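You operate a simulated robot arm through the tools that you are given. There is no shell and no other tool. Be economical: measure what you need, move in short steps, check, and stop when the job is done.

The job below is to be done with a simulated robot arm. You get a single attempt, and the scene is never put back.

Task
Switch the bath off, dial back to 30, move the teal cup to the purple mat and close the lid.
Fine: switch OFF first; leave the other cups; leave the drain switch and the teal button. Set down upright: what you pick out.

It is judged by the outcome, as a careful person would: the job done as asked, and still so three seconds after it is handed in. It fails if anything else is knocked over, pushed out of place, dropped, spilled or broken. Lids that push on must go on centred and level and be pressed home; caps that screw on are set level and turned clockwise until they are tight.

Robot
A 6-joint arm with a two-finger parallel gripper, fixed in place. Base frame: the origin is at the foot of the arm, x ahead of it, y to its left, z up; the work surface is at about z = 860. Units: mm, degrees, N and s.
With the tool pointing down near the work surface it reaches from about 240 to 640 mm from the base axis. Its first joint turns from -66.0 to 66.0 degrees. Payload 2.7 kg.
Tool frame: the origin (TCP) lies between the finger pads and is the grasp point; the fingertips stand 23 mm ahead of it; z points along the fingers, y is the line along which they close. Largest opening 94 mm; finger width 38, thickness 10; the body of the gripper, 54 by 96 mm, starts 39 mm behind the TCP.
Orientation is that of the tool frame in the base frame, as a unit quaternion [x, y, z, w]. With the fingers straight down and closing along the base's y, the tool's x points along the base's -x, its y along +y and its z along -z.

Tools
- The arm moves only by the tool move_arm. Its arguments are lists of equal length, an entry for each row: "dp": the shift along the tool's x, y, z in cm, a list of three; "delta_rot": the turn, a rotation vector about the tool's x, y, z in degrees, a list of three; "hand": the closure, from 0 (fully open) to 1 (shut). In form: {"dp": [[tx, ty, tz], ...], "delta_rot": [[ax, ay, az], ...], "hand": [hand, ...]}. A call has 1 to 20 rows; each row is the pose to reach, as a shift and turn from the pose commanded when the call began, along the tool's axes at that moment. Rows are played at 5 a second. More than 50 mm and 8.6 degrees between two rows, or a gripper value outside its range, and nothing of the call is played. A pose out of reach is approached as far as the arm can. The call stops where the force on the tool passes 40 N (or 10 N more than at its start, if that is more) or the arm is blocked; 0.2 s more then pass. Each finger travels about 45 mm/s and halts on what it meets, pressing with about 28 N; the grip force reading is that of the motor and also rises with nothing between the fingers. The clock runs only during rows and for 0.2 s after the last one: add rows that repeat a pose to give the fingers time. It gives the time, the measured TCP pose, the force on the tool (base axes), the opening and the grip force at its end, in the units of the frame above (readings bear some noise), with the torque about the TCP (base axes, N m) and any sound that the robot's microphone picked up.
- Cameras (640 x 400 px; columns grow to the right, rows downward): "scene" is fixed at [72.4, -425.3, 1413]; the picture's right is [0.80, -0.60, 0.00], its down [-0.29, -0.39, -0.87] and it looks along [0.52, 0.70, -0.49] (base axes); focal length 329 px, centre (320, 200). "wrist" rides on the gripper at [86, 16, -74] in the tool frame; the picture's right is [-0.18, 0.98, 0.00], its down [-0.58, -0.11, -0.81] and it looks along [-0.79, -0.15, 0.59] (tool axes); focal length 243 px, centre (320, 200). There is no depth. A picture from a camera that has moved, and an enlarged one, comes with that camera's place and axes in the base frame and with its lens.
- camera(camera): a new picture of that camera. It takes no simulated time.
- close_up(camera, box): a new picture of the part [left, top, right, bottom] of that camera's present view, enlarged. It takes no simulated time.
- job_done(): hands the job in; it is judged then, once.

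Go step by step. Nothing tells you positions but the pictures and the camera data: compare them with the known pose of the tool, close in by small moves and look again before you grip or let go. The budget is 120 turns and 84 pictures, counting those below and the enlarged ones. Unless the task says otherwise, let go and move clear before handing in, and close with one line.

The tools are called as a command line: name --argument value ..., lists and objects as JSON in quotes. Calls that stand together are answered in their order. move_arm: Moves the arm, as the interface text tells. Its arguments: {"type":"object","properties":{"dp":{"type":"array"},"delta_rot":{"type":"array"},"hand":{"type":"array"}},"required":["dp","delta_rot","hand"]} The other tools are called the same way: camera (camera) takes a picture; close_up (camera, box) takes an enlarged picture of a part of a camera's view; job_done () hands the job in.

At the start:

```text
clock: 0.0
eef_pos: [357.3, 230.4, 1228.3]
tool_rot: [0.0, 1.0, 0.001, 0.0]
wrist_force: [-0.3, -0.4, 0.7]
torque: [0.01, -0.04, 0.02]
grip_width: 94.1
grasp_force: 0.0
```

scene: 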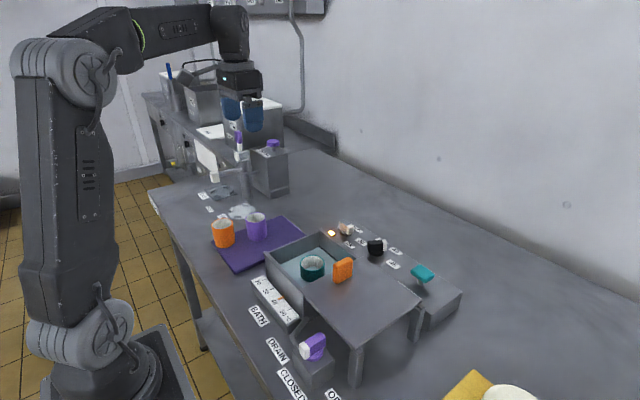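
wrist: 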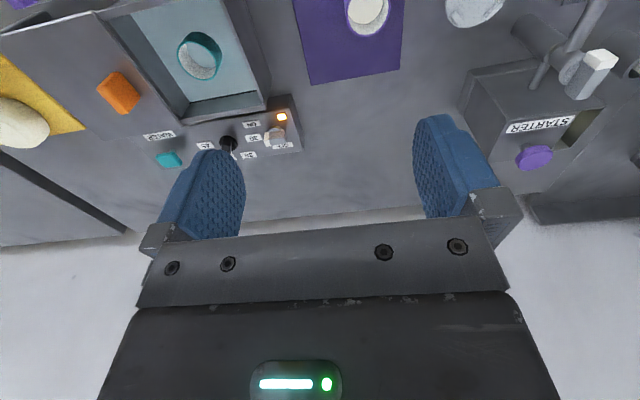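

I see a bath box with a sliding lid (orange handle), a panel with a switch, dial and teal button behind it, and a mat with two cups. I'll enlarge the relevant parts first.

close_up --camera "scene" --box '[310, 210, 470, 310]'

close_up --camera "scene" --box '[200, 200, 440, 350]'

close_up --camera "wrist" --box '[140, 80, 320, 192]'

close_up --camera "scene" --box '[240, 260, 400, 400]'

```text
4.00 times, centred on (390, 260) of scene
camera zoom: at [72.4, -425.3, 1413.0], right [0.8, -0.6, 0.0], down [-0.29, -0.39, -0.87], along [0.52, 0.7, -0.49], focal length 1316 px, centre (40, -40)
```

zoom: 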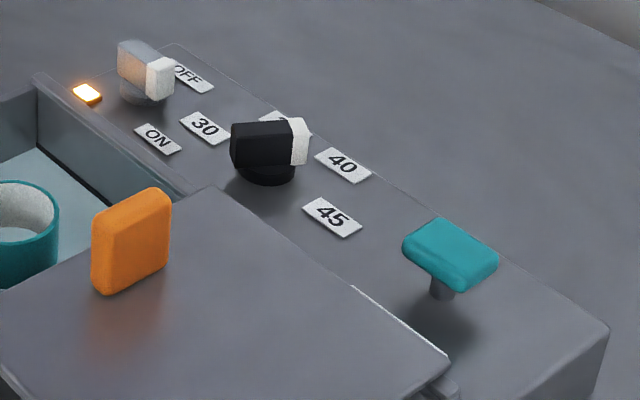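

```text
2.67 times, centred on (320, 275) of scene
camera zoom: at [72.4, -425.3, 1413.0], right [0.8, -0.6, 0.0], down [-0.29, -0.39, -0.87], along [0.52, 0.7, -0.49], focal length 877 px, centre (320, 0)
```

zoom: 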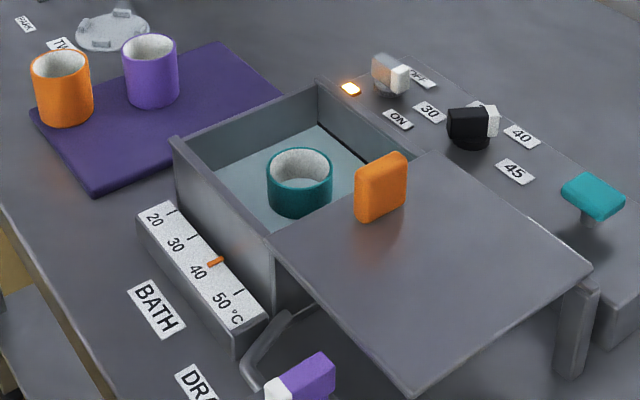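

```text
3.56 times, centred on (230, 136) of wrist
camera zoom: at [270.0, 246.2, 1304.5], right [0.18, 0.98, 0.0], down [0.58, -0.11, 0.81], along [0.79, -0.15, -0.59], focal length 863 px, centre (640, 428)
```

zoom: 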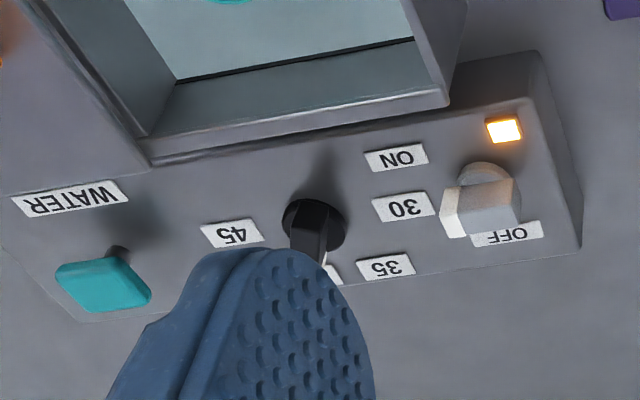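

```text
2.86 times, centred on (320, 330) of scene
camera zoom: at [72.4, -425.3, 1413.0], right [0.8, -0.6, 0.0], down [-0.29, -0.39, -0.87], along [0.52, 0.7, -0.49], focal length 940 px, centre (320, -171)
```

zoom: 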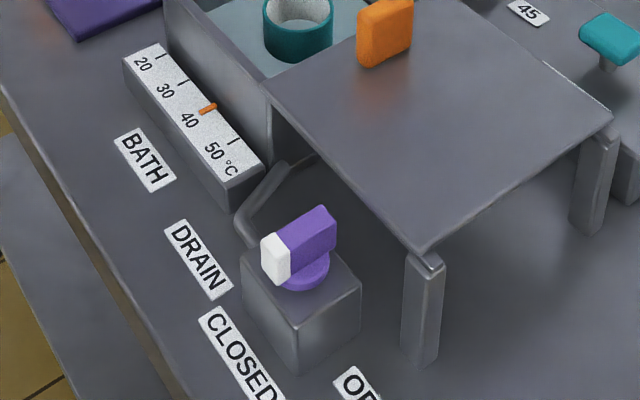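

The bath switch (lamp lit) seems to be at about (551,107), the dial at about (558,3), and the panel top near z 913. I'll move above the panel and look again before deciding the angles.

move_arm --dp '[[-2.5, -2, 1.5], [-5, -5, 3.5], [-7.5, -8, 5.5], [-10, -11, 7.5], [-11.5, -14, 9.5], [-13, -16.5, 11.5], [-13.4, -17.5, 13.5], [-13.4, -17.5, 13.5]]' --delta_rot '[[0, 0, 0], [0, 0, 0], [0, 0, 0], [0, 0, 0], [0, 0, 0], [0, 0, 0], [0, 0, 0], [0, 0, 0]]' --hand '[0, 0, 0, 0, 0, 0, 0, 0]'

camera --camera "wrist"

```text
clock: 1.8
eef_pos: [490.3, 52.1, 1092.4]
tool_rot: [0.0, 1.0, -0.001, 0.001]
wrist_force: [-0.8, 0.4, -0.3]
torque: [-0.01, 0.0, 0.02]
grip_width: 94.0
grasp_force: 0.2
```

```text
77 pictures are left
camera wrist: at [405.0, 69.6, 1167.7], right [0.18, 0.98, 0.0], down [0.58, -0.11, 0.81], along [0.79, -0.15, -0.59], focal length 243 px, centre (320, 200)
```

wrist: 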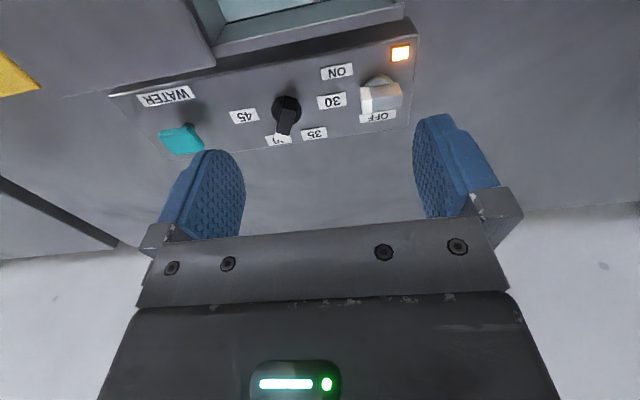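

close_up --camera "wrist" --box '[225, 35, 425, 160]'

```text
3.20 times, centred on (325, 98) of wrist
camera zoom: at [405.0, 69.6, 1167.7], right [0.18, 0.98, 0.0], down [0.58, -0.11, 0.81], along [0.79, -0.15, -0.59], focal length 776 px, centre (304, 528)
```

zoom: 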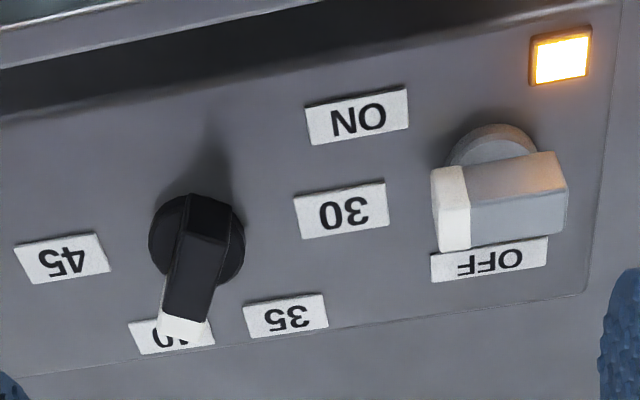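

The switch is ON with its bar along y (tip toward -y) at (551,107); OFF lies toward +x. The dial is at 40 at (560,1), and its 30 mark lies toward +y. I'll go above the switch with the fingers turned to straddle the bar.

move_arm --dp '[[-1, 1, 0.5], [-2, 2, 1], [-3, 3, 2], [-4, 4, 3], [-5, 5, 4], [-6.1, 5.46, 5], [-6.1, 5.46, 6], [-6.1, 5.46, 7], [-6.1, 5.46, 8], [-6.1, 5.46, 8.2], [-6.1, 5.46, 8.2], [-6.1, 5.46, 8.2], [-6.1, 5.46, 8.2]]' --delta_rot '[[0, 0, 7.5], [0, 0, 15], [0, 0, 22.5], [0, 0, 30], [0, 0, 37.5], [0, 0, 45], [0, 0, 52.5], [0, 0, 60], [0, 0, 67.5], [0, 0, 75], [0, 0, 82.5], [0, 0, 90], [0, 0, 90]]' --hand '[0.5, 0.5, 0.5, 0.5, 0.5, 0.5, 0.5, 0.5, 0.5, 0.5, 0.5, 0.5, 0.5]'

camera --camera "wrist"

camera --camera "scene"

```text
clock: 4.6
eef_pos: [552.4, 108.7, 1012.7]
tool_rot: [0.708, 0.706, 0.0, -0.001]
wrist_force: [-0.4, -0.7, 0.4]
torque: [0.02, 0.0, 0.02]
grip_width: 46.9
grasp_force: 0.0
```

```text
75 pictures are left
camera wrist: at [567.8, 195.6, 1087.4], right [0.98, -0.19, 0.0], down [-0.11, -0.58, 0.81], along [-0.15, -0.79, -0.59], focal length 243 px, centre (320, 200)
```

wrist: 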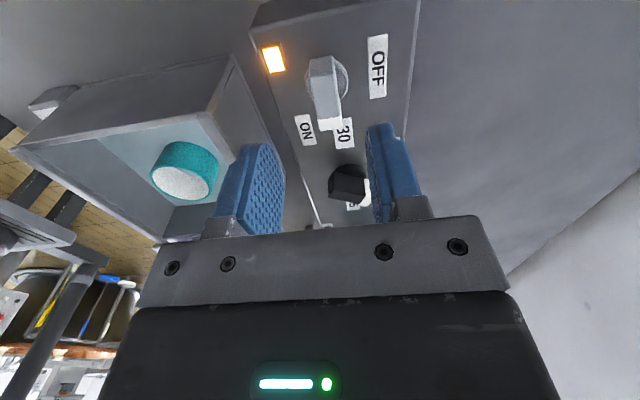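

```text
74 pictures are left
```

scene: 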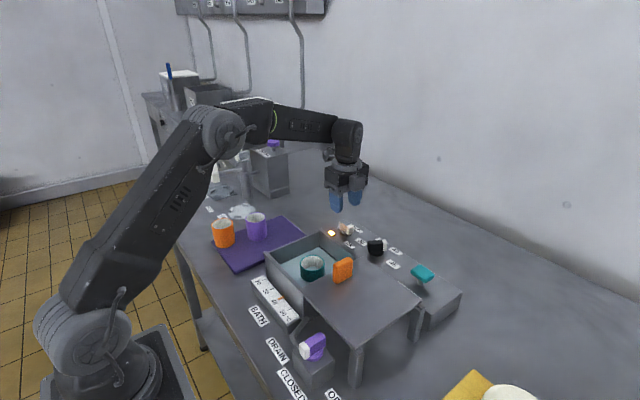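

I'll enlarge to check that the bar sits between the fingers.

close_up --camera "wrist" --box '[240, 30, 420, 142]'

```text
3.56 times, centred on (330, 86) of wrist
camera zoom: at [567.8, 195.6, 1087.4], right [0.98, -0.19, 0.0], down [-0.11, -0.58, 0.81], along [-0.15, -0.79, -0.59], focal length 863 px, centre (284, 605)
```

zoom: 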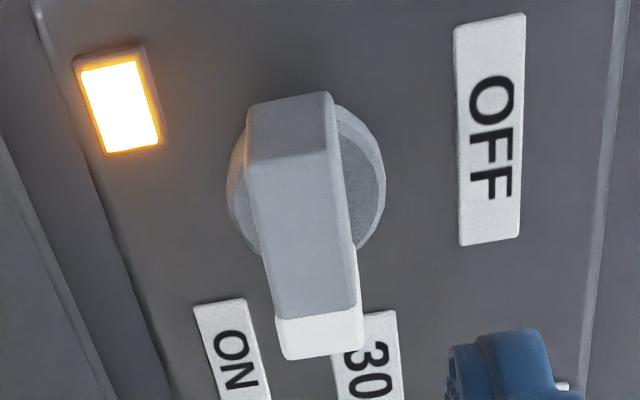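

The bar is centred near (554,107) between the fingers, so I'll descend to grip height.

move_arm --dp '[[-0.1, 0.15, 2], [-0.1, 0.15, 4], [-0.1, 0.15, 5.5], [-0.1, 0.15, 6.6], [-0.1, 0.15, 6.6]]' --delta_rot '[[0, 0, 0], [0, 0, 0], [0, 0, 0], [0, 0, 0], [0, 0, 0]]' --hand '[0.5, 0.5, 0.5, 0.5, 0.5]'

camera --camera "wrist"

close_up --camera "scene" --box '[290, 160, 450, 260]'

```text
clock: 5.8
eef_pos: [554.0, 108.4, 946.9]
tool_rot: [0.707, 0.707, 0.0, 0.0]
wrist_force: [-0.1, 0.1, 0.0]
torque: [-0.01, 0.02, 0.01]
grip_width: 47.3
grasp_force: 0.2
```

```text
72 pictures are left
camera wrist: at [569.3, 195.1, 1020.7], right [0.98, -0.18, 0.0], down [-0.11, -0.58, 0.81], along [-0.15, -0.79, -0.59], focal length 243 px, centre (320, 200)
```

wrist: 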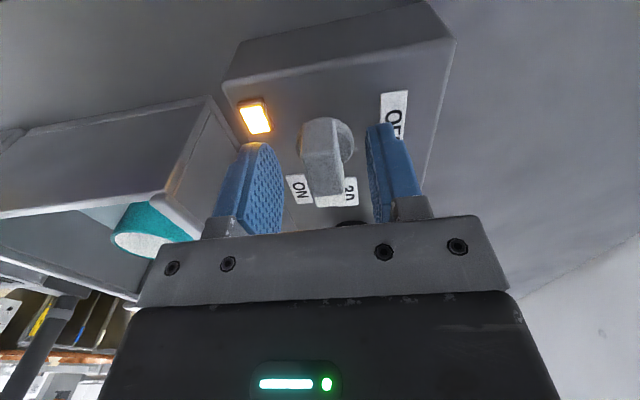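

```text
4.00 times, centred on (370, 210) of scene
camera zoom: at [72.4, -425.3, 1413.0], right [0.8, -0.6, 0.0], down [-0.29, -0.39, -0.87], along [0.52, 0.7, -0.49], focal length 1316 px, centre (120, 160)
```

zoom: 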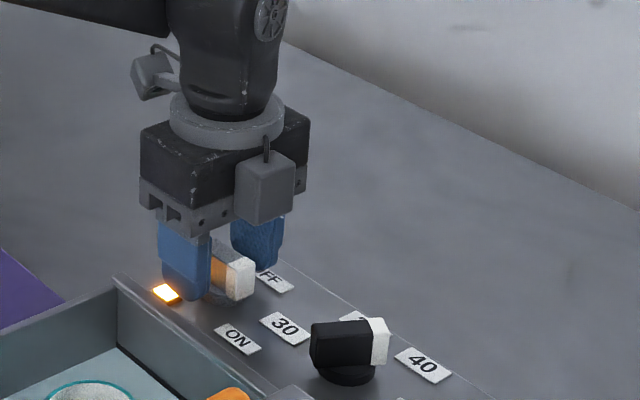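

The bar sits between the pads. I'll close on it.

move_arm --dp '[[0, 0, 0], [0, 0, 0], [0, 0, 0], [0, 0, 0]]' --delta_rot '[[0, 0, 0], [0, 0, 0], [0, 0, 0], [0, 0, 0]]' --hand '[0.7, 0.9, 0.9, 0.9]'

```text
clock: 6.8
eef_pos: [556.0, 109.7, 946.7]
tool_rot: [0.707, 0.707, 0.001, 0.002]
wrist_force: [28.3, 1.9, -7.4]
torque: [-0.02, 0.59, 0.06]
grip_width: 16.1
grasp_force: 45.5
```

There is a 28 N side load, which means the bar is a little further toward +x. I'll shift 3 mm that way to relax it.

move_arm --dp '[[0, 0.15, 0], [0, 0.3, 0], [0, 0.3, 0]]' --delta_rot '[[0, 0, 0], [0, 0, 0], [0, 0, 0]]' --hand '[0.9, 0.9, 0.9]'

```text
clock: 7.6
eef_pos: [555.1, 107.1, 945.3]
tool_rot: [0.707, 0.707, -0.001, -0.002]
wrist_force: [-0.3, -4.6, 1.7]
torque: [1.23, -0.42, 0.02]
grip_width: 16.0
grasp_force: 44.8
```

The load has dropped. I'll now turn the switch counter-clockwise (seen from above) toward OFF, starting with half the turn.

move_arm --dp '[[0, 0, 0], [0, 0, 0], [0, 0, 0], [0, 0, 0], [0, 0, 0], [0, 0, 0]]' --delta_rot '[[0, 0, -7.5], [0, 0, -15], [0, 0, -22.5], [0, 0, -30], [0, 0, -37.5], [0, 0, -45]]' --hand '[0.9, 0.9, 0.9, 0.9, 0.9, 0.9]'

```text
clock: 9.0
eef_pos: [553.1, 106.9, 945.4]
tool_rot: [0.382, 0.924, -0.003, -0.004]
wrist_force: [-37.4, -10.5, 7.7]
torque: [-0.42, -0.98, -0.09]
grip_width: 15.9
grasp_force: 44.9
```

The load shows the true axis is nearer x 553, so I'll shift back 4 mm to relieve it.

move_arm --dp '[[0.1, -0.17, 0], [0.21, -0.35, 0], [0.21, -0.35, 0]]' --delta_rot '[[0, 0, 0], [0, 0, 0], [0, 0, 0]]' --hand '[0.9, 0.9, 0.9]'

camera --camera "wrist"

```text
clock: 9.8
eef_pos: [553.7, 106.8, 947.0]
tool_rot: [0.383, 0.924, 0.0, 0.0]
wrist_force: [7.7, -0.8, -12.8]
torque: [0.59, 0.98, 0.02]
grip_width: 16.1
grasp_force: 45.0
```

```text
70 pictures are left
camera wrist: at [503.3, 180.2, 1020.9], right [0.82, 0.57, 0.0], down [0.33, -0.49, 0.81], along [0.46, -0.66, -0.59], focal length 243 px, centre (320, 200)
```

wrist: 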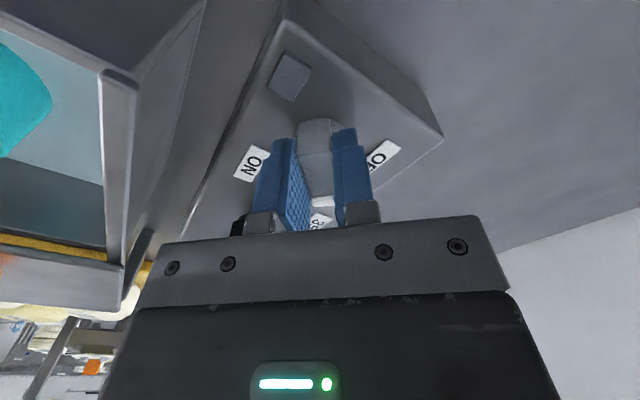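

The lamp has already gone out and the knob is turning. I'll do the remaining 45° to point it at OFF.

move_arm --dp '[[0, 0, 0], [0, 0, 0], [0, 0, 0], [0, 0, 0], [0, 0, 0], [0, 0, 0], [0, 0, 0]]' --delta_rot '[[0, 0, -7.5], [0, 0, -15], [0, 0, -22.5], [0, 0, -30], [0, 0, -37.5], [0, 0, -45], [0, 0, -45]]' --hand '[0.9, 0.9, 0.9, 0.9, 0.9, 0.9, 0.9]'

```text
clock: 11.4
eef_pos: [551.1, 105.3, 945.5]
tool_rot: [-0.001, 1.0, -0.001, -0.002]
wrist_force: [-0.9, -18.1, -18.6]
torque: [0.1, -0.56, -0.07]
grip_width: 15.7
grasp_force: 45.0
```

The turn is complete at yaw 0. I'll open to about 47 mm, rise and check.

move_arm --dp '[[0, 0, 0], [0, 0, 0], [0, 0, 0], [0, 0, 0], [0, 0, -2], [0, 0, -5], [0, 0, -9], [0, 0, -9]]' --delta_rot '[[0, 0, 0], [0, 0, 0], [0, 0, 0], [0, 0, 0], [0, 0, 0], [0, 0, 0], [0, 0, 0], [0, 0, 0]]' --hand '[0.5, 0.5, 0.5, 0.5, 0.5, 0.5, 0.5, 0.5]'

camera --camera "wrist"

close_up --camera "scene" --box '[290, 200, 450, 300]'

```text
clock: 13.2
eef_pos: [552.7, 108.0, 1036.9]
tool_rot: [0.0, 1.0, -0.001, 0.0]
wrist_force: [-0.1, 0.7, -0.4]
torque: [-0.01, 0.02, 0.01]
grip_width: 47.0
grasp_force: 0.0
```

```text
69 pictures are left
camera wrist: at [466.9, 124.2, 1111.8], right [0.18, 0.98, 0.0], down [0.58, -0.11, 0.81], along [0.79, -0.15, -0.59], focal length 243 px, centre (320, 200)
```

wrist: 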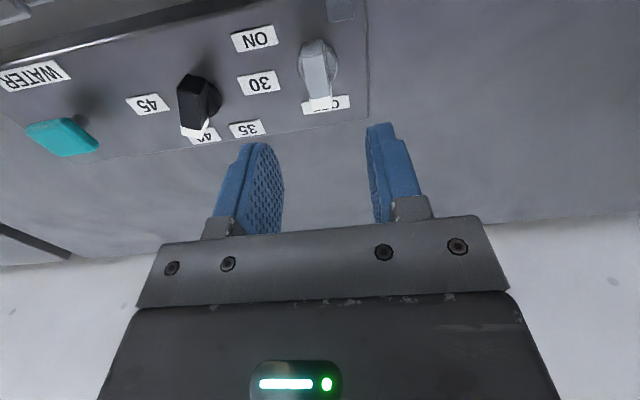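

```text
4.00 times, centred on (370, 250) of scene
camera zoom: at [72.4, -425.3, 1413.0], right [0.8, -0.6, 0.0], down [-0.29, -0.39, -0.87], along [0.52, 0.7, -0.49], focal length 1316 px, centre (120, 0)
```

zoom: 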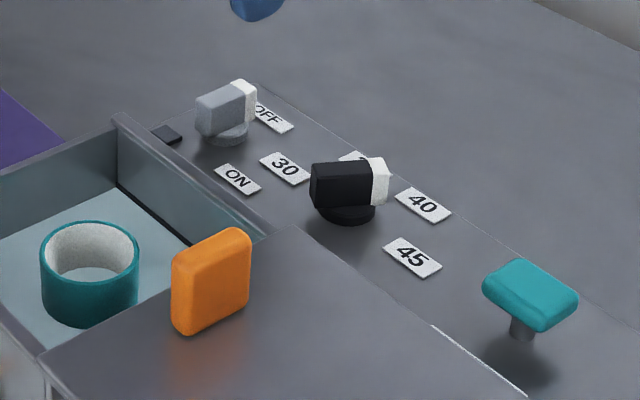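

The switch now points at OFF and the lamp is out. Next is the dial at about (560,1), pointing to 40 at -30°, so I'll move above it with a matching yaw.

move_arm --dp '[[-0.2, -3, 0], [-0.5, -6, 0], [-0.75, -9, 0], [-0.75, -10.6, 2], [-0.75, -10.6, 3], [-0.75, -10.6, 3]]' --delta_rot '[[0, 0, 7], [0, 0, 14], [0, 0, 21], [0, 0, 28], [0, 0, 30], [0, 0, 30]]' --hand '[0.5, 0.5, 0.5, 0.5, 0.5, 0.5]'

close_up --camera "wrist" --box '[200, 20, 440, 170]'

```text
clock: 14.6
eef_pos: [559.4, 0.7, 1004.8]
tool_rot: [0.26, 0.966, 0.0, 0.001]
wrist_force: [0.9, 0.5, 0.5]
torque: [-0.01, -0.01, 0.0]
grip_width: 47.0
grasp_force: 0.1
```

```text
2.67 times, centred on (320, 95) of wrist
camera zoom: at [493.2, 59.3, 1081.5], right [0.65, 0.76, 0.0], down [0.45, -0.39, 0.81], along [0.61, -0.53, -0.59], focal length 647 px, centre (320, 480)
```

zoom: 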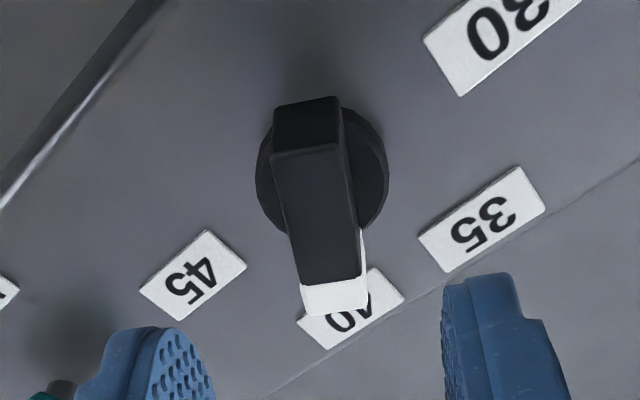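

The dial is centred at about (559.5,2) and well aligned. I'll descend and grip.

move_arm --dp '[[0, 0, 2], [0, 0.05, 4], [0, 0.05, 5.2], [0, 0.05, 5.9], [0, 0.05, 5.9], [0, 0.05, 5.9], [0, 0.05, 5.9], [0, 0.05, 5.9], [0, 0.05, 5.9]]' --delta_rot '[[0, 0, 0], [0, 0, 0], [0, 0, 0], [0, 0, 0], [0, 0, 0], [0, 0, 0], [0, 0, 0], [0, 0, 0], [0, 0, 0]]' --hand '[0.5, 0.5, 0.5, 0.5, 0.6, 0.7, 0.9, 0.9, 0.9]'

```text
clock: 16.6
eef_pos: [558.4, 1.8, 948.7]
tool_rot: [0.26, 0.966, 0.0, -0.001]
wrist_force: [-2.2, -4.2, -0.2]
torque: [0.05, 0.03, -0.01]
grip_width: 15.9
grasp_force: 45.2
```

It is gripped with low side load. I'll turn counter-clockwise toward 30, 60° first.

move_arm --dp '[[0, 0, 0], [0, 0, 0], [0, 0, 0], [0, 0, 0], [0, 0, 0], [0, 0, 0], [0, 0, 0], [0, 0, 0], [0, 0, 0]]' --delta_rot '[[0, 0, -7.5], [0, 0, -15], [0, 0, -22.5], [0, 0, -30], [0, 0, -37.5], [0, 0, -45], [0, 0, -52.5], [0, 0, -60], [0, 0, -60]]' --hand '[0.9, 0.9, 0.9, 0.9, 0.9, 0.9, 0.9, 0.9, 0.9]'

```text
clock: 18.6
eef_pos: [560.2, -1.8, 947.4]
tool_rot: [-0.259, 0.966, -0.001, -0.002]
wrist_force: [-6.7, -24.7, -7.1]
torque: [-0.22, 0.39, -0.05]
grip_width: 15.8
grasp_force: 44.6
```

There is a 25 N load in y, so I'll ease it with a 2 mm shift and turn the remaining 60°.

move_arm --dp '[[0.14, -0.15, 0], [0.14, -0.15, 0], [0.14, -0.15, 0], [0.14, -0.15, 0], [0.14, -0.15, 0], [0.14, -0.15, 0], [0.14, -0.15, 0], [0.14, -0.15, 0], [0.14, -0.15, 0], [0.14, -0.15, 0]]' --delta_rot '[[0, 0, 0], [0, 0, -7.5], [0, 0, -15], [0, 0, -22.5], [0, 0, -30], [0, 0, -37.5], [0, 0, -45], [0, 0, -52.5], [0, 0, -60], [0, 0, -60]]' --hand '[0.9, 0.9, 0.9, 0.9, 0.9, 0.9, 0.9, 0.9, 0.9, 0.9]'

camera --camera "wrist"

```text
clock: 20.3
eef_pos: [562.4, -1.9, 947.3]
tool_rot: [-0.629, 0.777, -0.002, 0.002]
wrist_force: [10.2, -1.9, -5.4]
torque: [0.33, 0.53, -0.07]
grip_width: 15.8
grasp_force: 44.9
stopped in row 8: the force on the tool passed its limit at 42 N (the readings are from after the stop); the commanded pose is now the measured one
```

```text
66 pictures are left
camera wrist: at [527.1, -83.4, 1022.1], right [-0.92, 0.39, -0.01], down [0.22, 0.55, 0.81], along [0.31, 0.74, -0.59], focal length 243 px, centre (320, 200)
```

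wrist: 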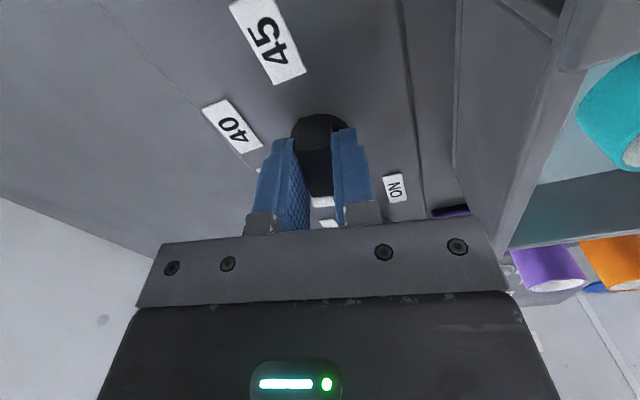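

The yaw is 78° and 12° remain. The load was reset by the stop, so I'll finish the turn.

move_arm --dp '[[0, 0, 0], [0, 0, 0], [0, 0, 0], [0, 0, 0]]' --delta_rot '[[0, 0, -4], [0, 0, -8], [0, 0, -12], [0, 0, -12]]' --hand '[0.9, 0.9, 0.9, 0.9]'

```text
clock: 21.3
eef_pos: [561.9, -2.7, 947.5]
tool_rot: [0.708, -0.707, 0.003, -0.002]
wrist_force: [25.9, -8.5, -11.8]
torque: [1.23, 0.52, -0.11]
grip_width: 16.2
grasp_force: 45.3
```

The yaw is 90°. I'll release, rise and check the dial.

move_arm --dp '[[0, 0, 0], [0, 0, 0], [0, 0, 0], [0, 0, 0], [0, 0, -2], [0, 0, -5], [0, 0, -9], [0, 0, -9]]' --delta_rot '[[0, 0, 0], [0, 0, 0], [0, 0, 0], [0, 0, 0], [0, 0, 0], [0, 0, 0], [0, 0, 0], [0, 0, 0]]' --hand '[0.5, 0.5, 0.5, 0.5, 0.5, 0.5, 0.5, 0.5]'

camera --camera "wrist"

close_up --camera "scene" --box '[290, 200, 450, 300]'

```text
clock: 23.1
eef_pos: [559.6, -1.8, 1037.0]
tool_rot: [0.707, -0.707, 0.002, -0.001]
wrist_force: [-0.7, -0.5, 0.5]
torque: [0.02, 0.02, 0.02]
grip_width: 46.9
grasp_force: 0.1
```

```text
65 pictures are left
camera wrist: at [543.3, -86.8, 1112.0], right [-0.98, 0.18, 0.0], down [0.11, 0.58, 0.81], along [0.15, 0.79, -0.59], focal length 243 px, centre (320, 200)
```

wrist: 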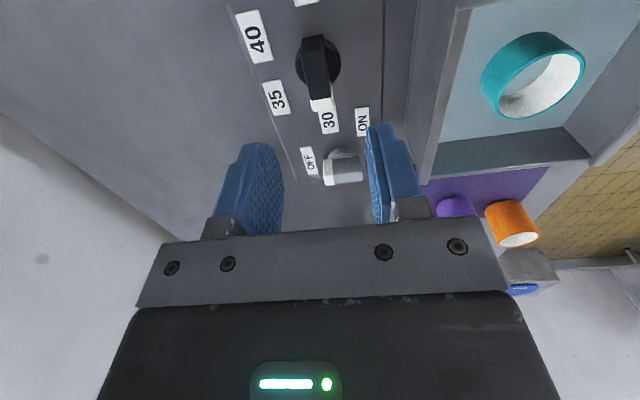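

```text
4.00 times, centred on (370, 250) of scene
camera zoom: at [72.4, -425.3, 1413.0], right [0.8, -0.6, 0.0], down [-0.29, -0.39, -0.87], along [0.52, 0.7, -0.49], focal length 1316 px, centre (120, 0)
```

zoom: 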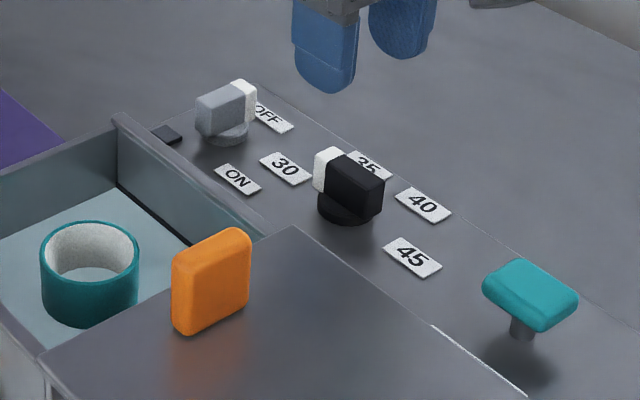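

Switch is OFF and the dial is at 30. I estimate the teal cup's rim centre at (397,40,932), with the lid edge at y ≈ -29 and lid handle near (410,-56) with its top near z 1003. I'll move above the cup at yaw 0 with the fingers open.

move_arm --dp '[[0, 1, -2], [-1, 3, -4], [-2, 5, -4], [-3, 7, -4], [-4.2, 9, -4], [-4.2, 11, -4], [-4.2, 13, -4], [-4.2, 15, -4], [-4.2, 16.3, -4], [-4.2, 16.3, -4], [-4.2, 16.3, -4], [-4.2, 16.3, -4], [-4.2, 16.3, -4]]' --delta_rot '[[0, 0, 7.5], [0, 0, 15], [0, 0, 22.5], [0, 0, 30], [0, 0, 37.5], [0, 0, 45], [0, 0, 52.5], [0, 0, 60], [0, 0, 67.5], [0, 0, 75], [0, 0, 82.5], [0, 0, 90], [0, 0, 90]]' --hand '[0.2, 0.2, 0.2, 0.2, 0.2, 0.2, 0.2, 0.2, 0.2, 0.2, 0.2, 0.2, 0.2]'

camera --camera "wrist"

camera --camera "scene"

```text
clock: 25.9
eef_pos: [397.4, 39.9, 1077.7]
tool_rot: [0.001, 1.0, -0.001, 0.002]
wrist_force: [0.2, 0.5, -0.1]
torque: [0.0, 0.0, -0.03]
grip_width: 75.3
grasp_force: 0.0
```

```text
63 pictures are left
camera wrist: at [310.2, 57.3, 1151.7], right [0.19, 0.98, 0.0], down [0.58, -0.11, 0.81], along [0.8, -0.15, -0.59], focal length 243 px, centre (320, 200)
```

wrist: 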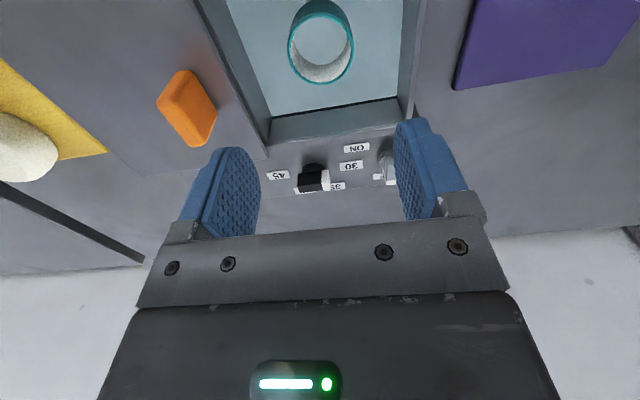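

```text
62 pictures are left
```

scene: 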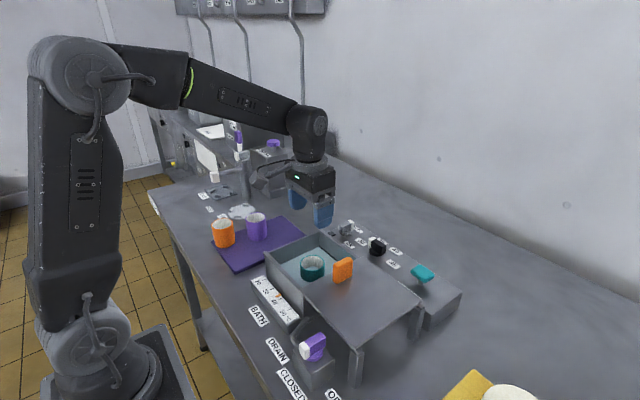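

I'll enlarge the cup to refine its position.

close_up --camera "wrist" --box '[220, 0, 420, 125]'

close_up --camera "scene" --box '[256, 225, 376, 300]'

```text
3.20 times, centred on (320, 62) of wrist
camera zoom: at [310.2, 57.3, 1151.7], right [0.19, 0.98, 0.0], down [0.58, -0.11, 0.81], along [0.8, -0.15, -0.59], focal length 776 px, centre (320, 640)
```

zoom: 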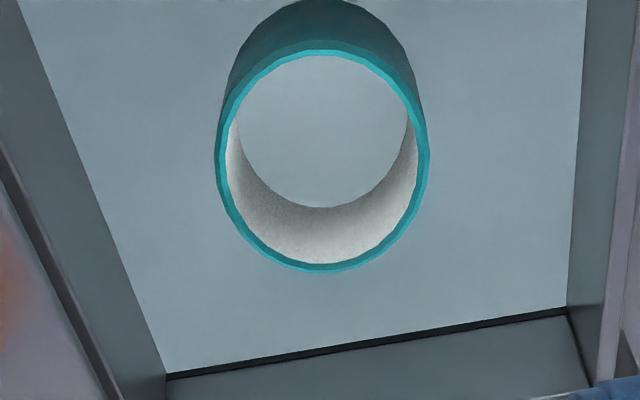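

```text
5.33 times, centred on (316, 262) of scene
camera zoom: at [72.4, -425.3, 1413.0], right [0.8, -0.6, 0.0], down [-0.29, -0.39, -0.87], along [0.52, 0.7, -0.49], focal length 1754 px, centre (341, -133)
```

zoom: 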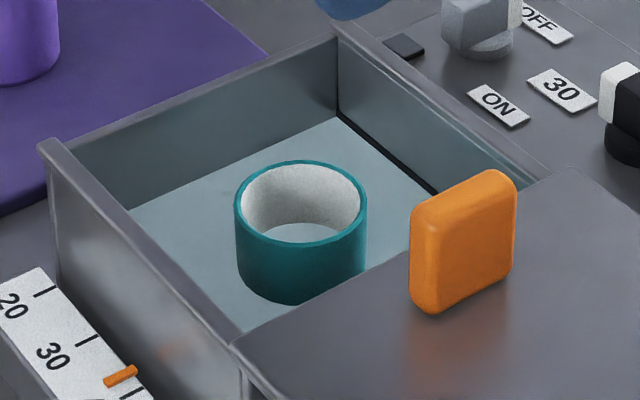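

The cup's rim centre is at (399,42,932), about 54 mm across, with the water surface near z 908. I'll descend over it.

move_arm --dp '[[-0.2, 0.2, 4], [-0.2, 0.2, 8], [-0.2, 0.2, 10], [-0.2, 0.2, 11], [-0.2, 0.2, 11]]' --delta_rot '[[0, 0, 0], [0, 0, 0], [0, 0, 0], [0, 0, 0], [0, 0, 0]]' --hand '[0.2, 0.2, 0.2, 0.2, 0.2]'

camera --camera "wrist"

close_up --camera "scene" --box '[246, 180, 406, 300]'

```text
clock: 27.1
eef_pos: [398.5, 40.1, 967.4]
tool_rot: [0.0, 1.0, -0.002, 0.003]
wrist_force: [-0.5, 0.3, -0.2]
torque: [-0.03, -0.01, 0.03]
grip_width: 75.2
grasp_force: 0.1
```

```text
59 pictures are left
camera wrist: at [312.0, 58.3, 1041.9], right [0.18, 0.98, 0.0], down [0.58, -0.11, 0.81], along [0.8, -0.15, -0.59], focal length 243 px, centre (320, 200)
```

wrist: 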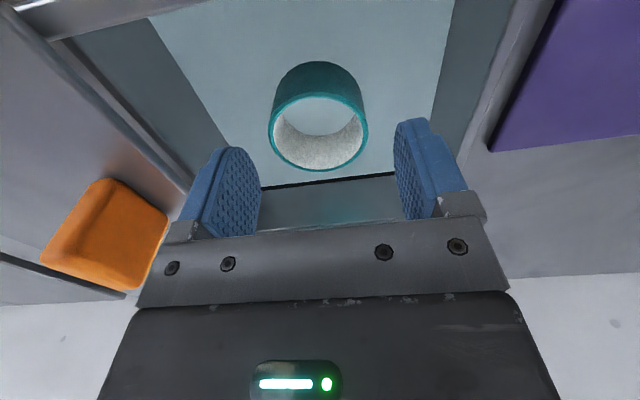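

```text
3.33 times, centred on (326, 240) of scene
camera zoom: at [72.4, -425.3, 1413.0], right [0.8, -0.6, 0.0], down [-0.29, -0.39, -0.87], along [0.52, 0.7, -0.49], focal length 1096 px, centre (300, 67)
```

zoom: 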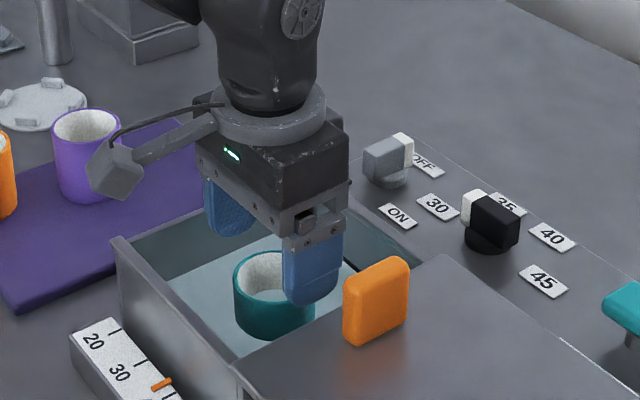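

The cup is centred between the fingers. I'll go down to grip height.

move_arm --dp '[[0, 0, 1.5], [0, 0, 3], [0, 0, 4], [0, 0.05, 4.7], [0, 0.05, 4.7]]' --delta_rot '[[0, 0, 0], [0, 0, 0], [0, 0, 0], [0, 0, 0], [0, 0, 0]]' --hand '[0.2, 0.2, 0.2, 0.2, 0.2]'

close_up --camera "scene" --box '[246, 180, 406, 300]'

```text
clock: 28.3
eef_pos: [399.9, 42.1, 921.4]
tool_rot: [0.001, 1.0, -0.001, 0.003]
wrist_force: [0.7, -1.0, -0.2]
torque: [0.01, 0.01, -0.02]
grip_width: 75.3
grasp_force: 0.1
```

```text
3.33 times, centred on (326, 240) of scene
camera zoom: at [72.4, -425.3, 1413.0], right [0.8, -0.6, 0.0], down [-0.29, -0.39, -0.87], along [0.52, 0.7, -0.49], focal length 1096 px, centre (300, 67)
```

zoom: 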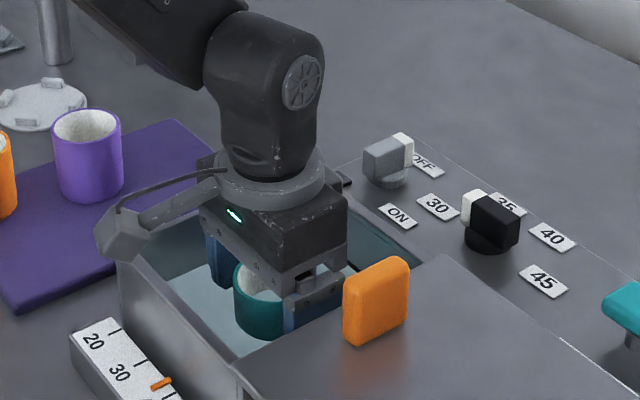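

Clear on all sides, no contact. I'll close on the cup.

move_arm --dp '[[0, 0, 0], [0, 0, 0], [0, 0, 0], [0, 0, 0], [0, 0, 0]]' --delta_rot '[[0, 0, 0], [0, 0, 0], [0, 0, 0], [0, 0, 0], [0, 0, 0]]' --hand '[0.3, 0.4, 0.5, 0.55, 0.55]'

```text
clock: 29.5
eef_pos: [398.9, 41.0, 921.2]
tool_rot: [0.0, 1.0, -0.002, 0.002]
wrist_force: [-0.2, -0.4, -0.4]
torque: [-0.01, 0.0, -0.01]
grip_width: 54.0
grasp_force: 28.1
```

Gripped at 54 mm. I'll lift straight up.

move_arm --dp '[[0, 0, -1], [0, 0, -2.5], [0, 0, -4], [0, 0, -6], [0, 0, -8], [0, 0, -10], [0, 0, -12], [0, 0, -12]]' --delta_rot '[[0, 0, 0], [0, 0, 0], [0, 0, 0], [0, 0, 0], [0, 0, 0], [0, 0, 0], [0, 0, 0], [0, 0, 0]]' --hand '[0.55, 0.55, 0.55, 0.55, 0.55, 0.55, 0.55, 0.55]'

camera --camera "wrist"

close_up --camera "scene" --box '[196, 140, 396, 280]'

```text
clock: 31.3
eef_pos: [399.5, 42.0, 1040.3]
tool_rot: [0.0, 1.0, -0.001, 0.003]
wrist_force: [-0.9, -0.2, -0.6]
torque: [-0.04, 0.0, -0.01]
grip_width: 53.9
grasp_force: 28.1
```

```text
56 pictures are left
camera wrist: at [313.0, 59.1, 1114.7], right [0.18, 0.98, 0.0], down [0.58, -0.11, 0.81], along [0.8, -0.15, -0.59], focal length 243 px, centre (320, 200)
```

wrist: 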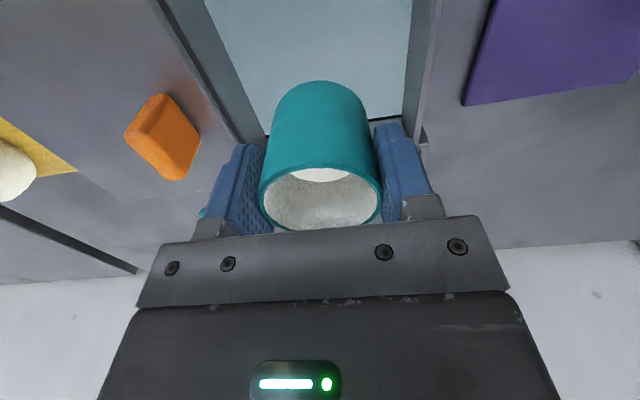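

```text
2.86 times, centred on (296, 210) of scene
camera zoom: at [72.4, -425.3, 1413.0], right [0.8, -0.6, 0.0], down [-0.29, -0.39, -0.87], along [0.52, 0.7, -0.49], focal length 940 px, centre (389, 171)
```

zoom: 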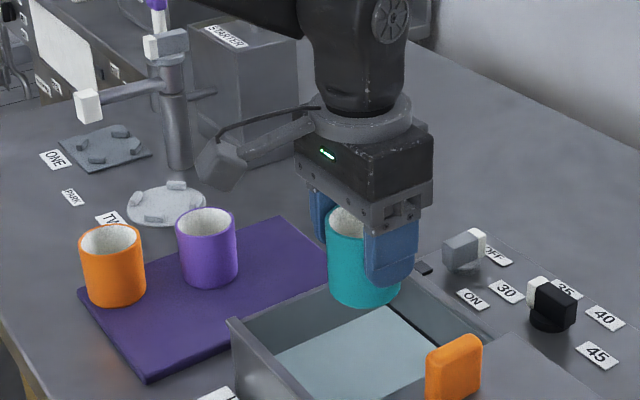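

The cup is lifted level and is empty; its base is about 45 mm below the TCP. The mat spans about x 272–502, y 190–350, with cups near (396,302) and (310,328), so I'll set the teal one at (455,230).

move_arm --dp '[[-0.5, 1.5, 0], [-1.2, 4.5, 0], [-2.2, 7.5, 0], [-3.2, 10.5, 0], [-4.2, 13.5, 0], [-5, 16.5, 0], [-5.5, 18.3, 0], [-5.55, 18.8, 0], [-5.55, 18.8, 3], [-5.55, 18.8, 6], [-5.55, 18.8, 9], [-5.55, 18.8, 9]]' --delta_rot '[[0, 0, 0], [0, 0, 0], [0, 0, 0], [0, 0, 0], [0, 0, 0], [0, 0, 0], [0, 0, 0], [0, 0, 0], [0, 0, 0], [0, 0, 0], [0, 0, 0], [0, 0, 0]]' --hand '[0.55, 0.55, 0.55, 0.55, 0.55, 0.55, 0.55, 0.55, 0.55, 0.55, 0.55, 0.55]'

camera --camera "wrist"

close_up --camera "scene" --box '[196, 150, 396, 290]'

```text
clock: 33.9
eef_pos: [454.6, 230.2, 949.7]
tool_rot: [0.0, 1.0, -0.001, 0.002]
wrist_force: [-0.1, 0.6, -1.2]
torque: [0.0, -0.01, 0.02]
grip_width: 53.7
grasp_force: 28.3
```

```text
54 pictures are left
camera wrist: at [367.7, 247.3, 1023.9], right [0.18, 0.98, 0.0], down [0.58, -0.11, 0.81], along [0.8, -0.15, -0.59], focal length 243 px, centre (320, 200)
```

wrist: 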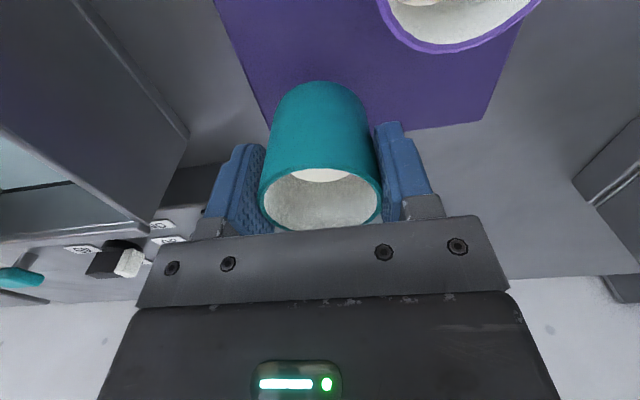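

```text
2.86 times, centred on (296, 220) of scene
camera zoom: at [72.4, -425.2, 1413.0], right [0.8, -0.6, 0.0], down [-0.29, -0.39, -0.87], along [0.52, 0.7, -0.49], focal length 940 px, centre (389, 143)
```

zoom: 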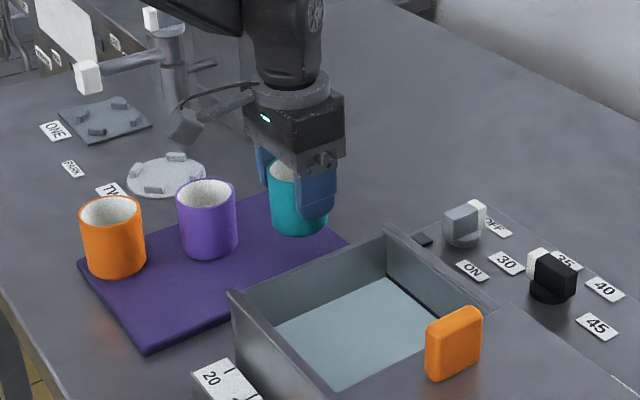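

Heading to the spot; I'll bring it 7 mm further in from the mat's far edge and lower it gently.

move_arm --dp '[[0.7, 0, 1], [0.7, 0, 2], [0.7, 0, 3], [0.7, 0, 3.4], [0.7, 0, 3.6], [0.7, 0, 3.7], [0.7, 0, 3.7]]' --delta_rot '[[0, 0, 0], [0, 0, 0], [0, 0, 0], [0, 0, 0], [0, 0, 0], [0, 0, 0], [0, 0, 0]]' --hand '[0.55, 0.55, 0.55, 0.55, 0.55, 0.55, 0.55]'

close_up --camera "scene" --box '[196, 170, 356, 282]'

```text
clock: 35.5
eef_pos: [448.6, 230.7, 913.3]
tool_rot: [-0.001, 1.0, -0.001, 0.003]
wrist_force: [2.0, 2.6, 13.7]
torque: [0.04, -0.07, -0.06]
grip_width: 51.2
grasp_force: 27.9
```

```text
3.57 times, centred on (276, 226) of scene
camera zoom: at [72.2, -425.3, 1412.9], right [0.8, -0.6, 0.0], down [-0.29, -0.39, -0.87], along [0.52, 0.7, -0.49], focal length 1174 px, centre (477, 107)
```

zoom: 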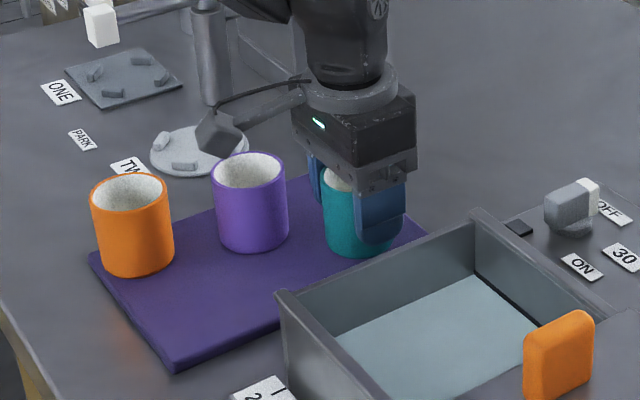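

Contact at 14 N. The grip width changed slightly, so I'll check the cup is square before opening.

camera --camera "wrist"

```text
51 pictures are left
camera wrist: at [361.3, 247.2, 987.8], right [0.18, 0.98, 0.0], down [0.58, -0.11, 0.81], along [0.8, -0.15, -0.59], focal length 243 px, centre (320, 200)
```

wrist: 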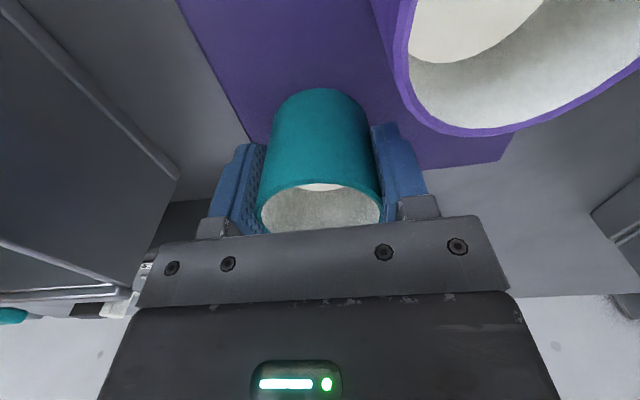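

close_up --camera "scene" --box '[256, 205, 320, 245]'

close_up --camera "wrist" --box '[220, 70, 420, 240]'

```text
10.00 times, centred on (288, 225) of scene
camera zoom: at [72.2, -425.3, 1412.9], right [0.8, -0.6, 0.0], down [-0.29, -0.39, -0.87], along [0.52, 0.7, -0.49], focal length 3289 px, centre (640, -50)
```

zoom: 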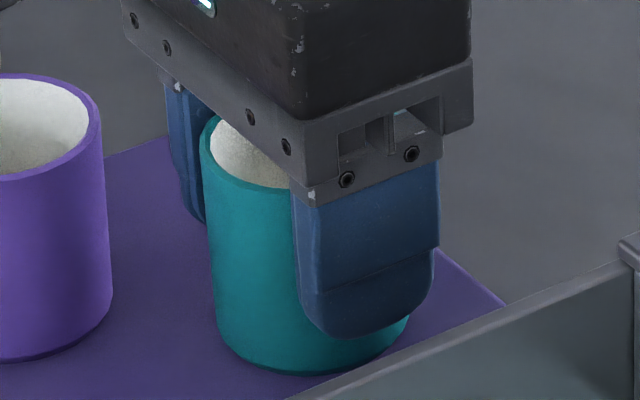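

```text
2.35 times, centred on (320, 155) of wrist
camera zoom: at [361.3, 247.2, 987.8], right [0.18, 0.98, 0.0], down [0.58, -0.11, 0.81], along [0.8, -0.15, -0.59], focal length 571 px, centre (320, 306)
```

zoom: 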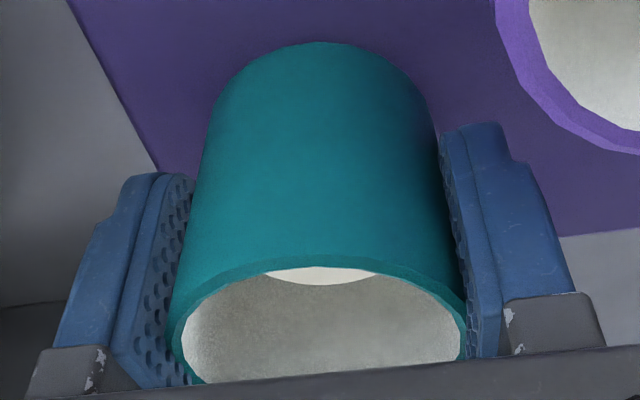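

The cup stands parallel to its neighbours and is touching the mat. I'll open gently to about 66 mm and go straight up.

move_arm --dp '[[0, 0, -0.1], [0, 0, -0.1], [0, 0, -0.1], [0, 0, -0.1], [0, 0, -0.1]]' --delta_rot '[[0, 0, 0], [0, 0, 0], [0, 0, 0], [0, 0, 0], [0, 0, 0]]' --hand '[0.5, 0.42, 0.36, 0.3, 0.3]'

camera --camera "wrist"

```text
clock: 36.7
eef_pos: [449.4, 229.2, 914.3]
tool_rot: [0.0, 1.0, -0.001, 0.003]
wrist_force: [0.0, 0.1, 0.1]
torque: [-0.02, 0.03, 0.05]
grip_width: 65.8
grasp_force: 0.0
```

```text
48 pictures are left
camera wrist: at [361.6, 246.9, 988.1], right [0.18, 0.98, 0.0], down [0.58, -0.11, 0.81], along [0.8, -0.15, -0.59], focal length 243 px, centre (320, 200)
```

wrist: 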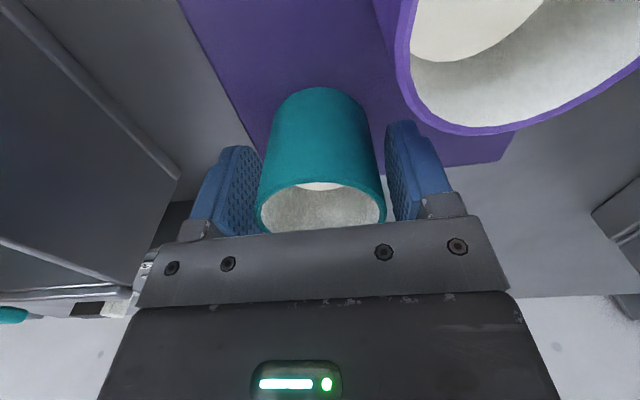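

The cup stands free on the mat. I'll rise straight up and look.

move_arm --dp '[[0, 0, -1.5], [0, 0, -3], [0, 0, -6], [0, 0, -10], [0, 0, -14], [0, 0, -14]]' --delta_rot '[[0, 0, 0], [0, 0, 0], [0, 0, 0], [0, 0, 0], [0, 0, 0], [0, 0, 0]]' --hand '[0.3, 0.3, 0.3, 0.3, 0.3, 0.3]'

camera --camera "scene"

close_up --camera "scene" --box '[230, 220, 470, 390]'

```text
clock: 38.1
eef_pos: [447.1, 230.5, 1056.3]
tool_rot: [0.0, 1.0, -0.001, 0.003]
wrist_force: [0.5, -0.3, 0.5]
torque: [-0.01, -0.04, 0.0]
grip_width: 65.8
grasp_force: 0.2
```

```text
47 pictures are left
```

scene: 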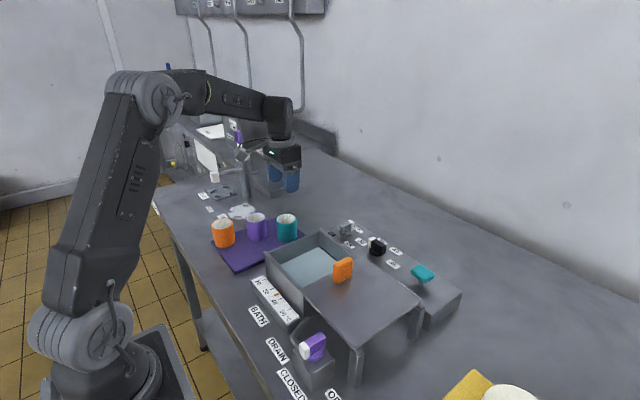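

```text
2.35 times, centred on (350, 305) of scene
camera zoom: at [72.4, -425.3, 1413.0], right [0.8, -0.6, 0.0], down [-0.29, -0.39, -0.87], along [0.52, 0.7, -0.49], focal length 774 px, centre (249, -47)
```

zoom: 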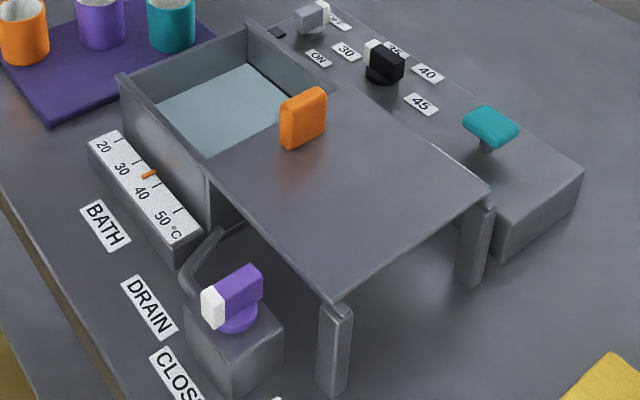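

All three cups stand on the mat and the teal one is upright. Next is the lid: it slides along y with its handle near (408,-56). I'll move above the handle and look.

move_arm --dp '[[0.5, -4, -2], [1, -8, -2], [1.5, -12, -2], [2, -16, -2], [2.5, -20, -2], [3, -24, -2], [3.7, -27, -2], [3.7, -28.6, -2], [3.7, -28.6, -2]]' --delta_rot '[[0, 0, 0], [0, 0, 0], [0, 0, 0], [0, 0, 0], [0, 0, 0], [0, 0, 0], [0, 0, 0], [0, 0, 0], [0, 0, 0]]' --hand '[0.4, 0.4, 0.4, 0.4, 0.4, 0.4, 0.4, 0.4, 0.4]'

camera --camera "wrist"

close_up --camera "scene" --box '[270, 180, 430, 300]'

```text
clock: 40.1
eef_pos: [410.3, -55.5, 1074.1]
tool_rot: [0.0, 1.0, -0.001, 0.003]
wrist_force: [-0.6, 0.3, 1.1]
torque: [0.0, 0.0, 0.0]
grip_width: 56.7
grasp_force: 0.0
```

```text
45 pictures are left
camera wrist: at [323.2, -38.6, 1147.9], right [0.18, 0.98, 0.0], down [0.58, -0.11, 0.81], along [0.8, -0.15, -0.59], focal length 243 px, centre (320, 200)
```

wrist: 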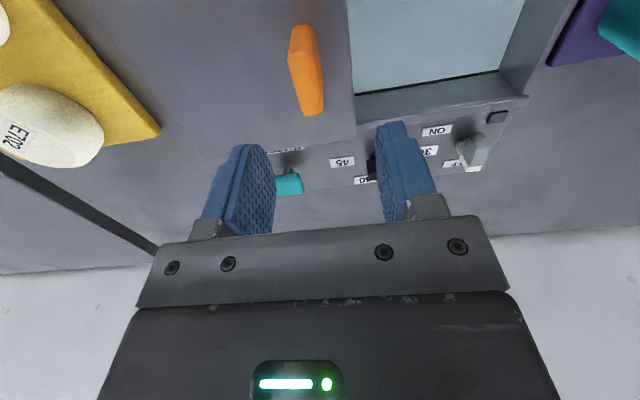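

```text
3.33 times, centred on (350, 240) of scene
camera zoom: at [72.4, -425.3, 1413.0], right [0.8, -0.6, 0.0], down [-0.29, -0.39, -0.87], along [0.52, 0.7, -0.49], focal length 1096 px, centre (220, 67)
```

zoom: 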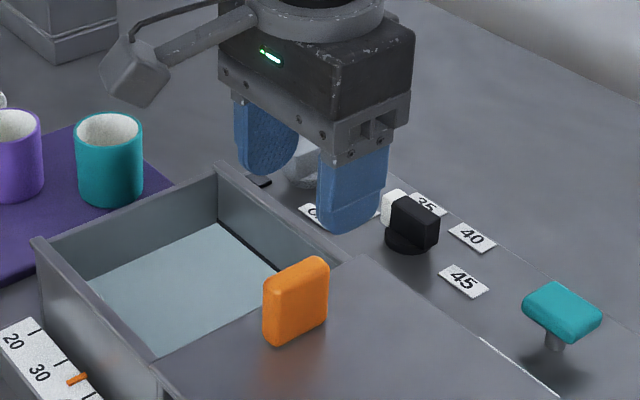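

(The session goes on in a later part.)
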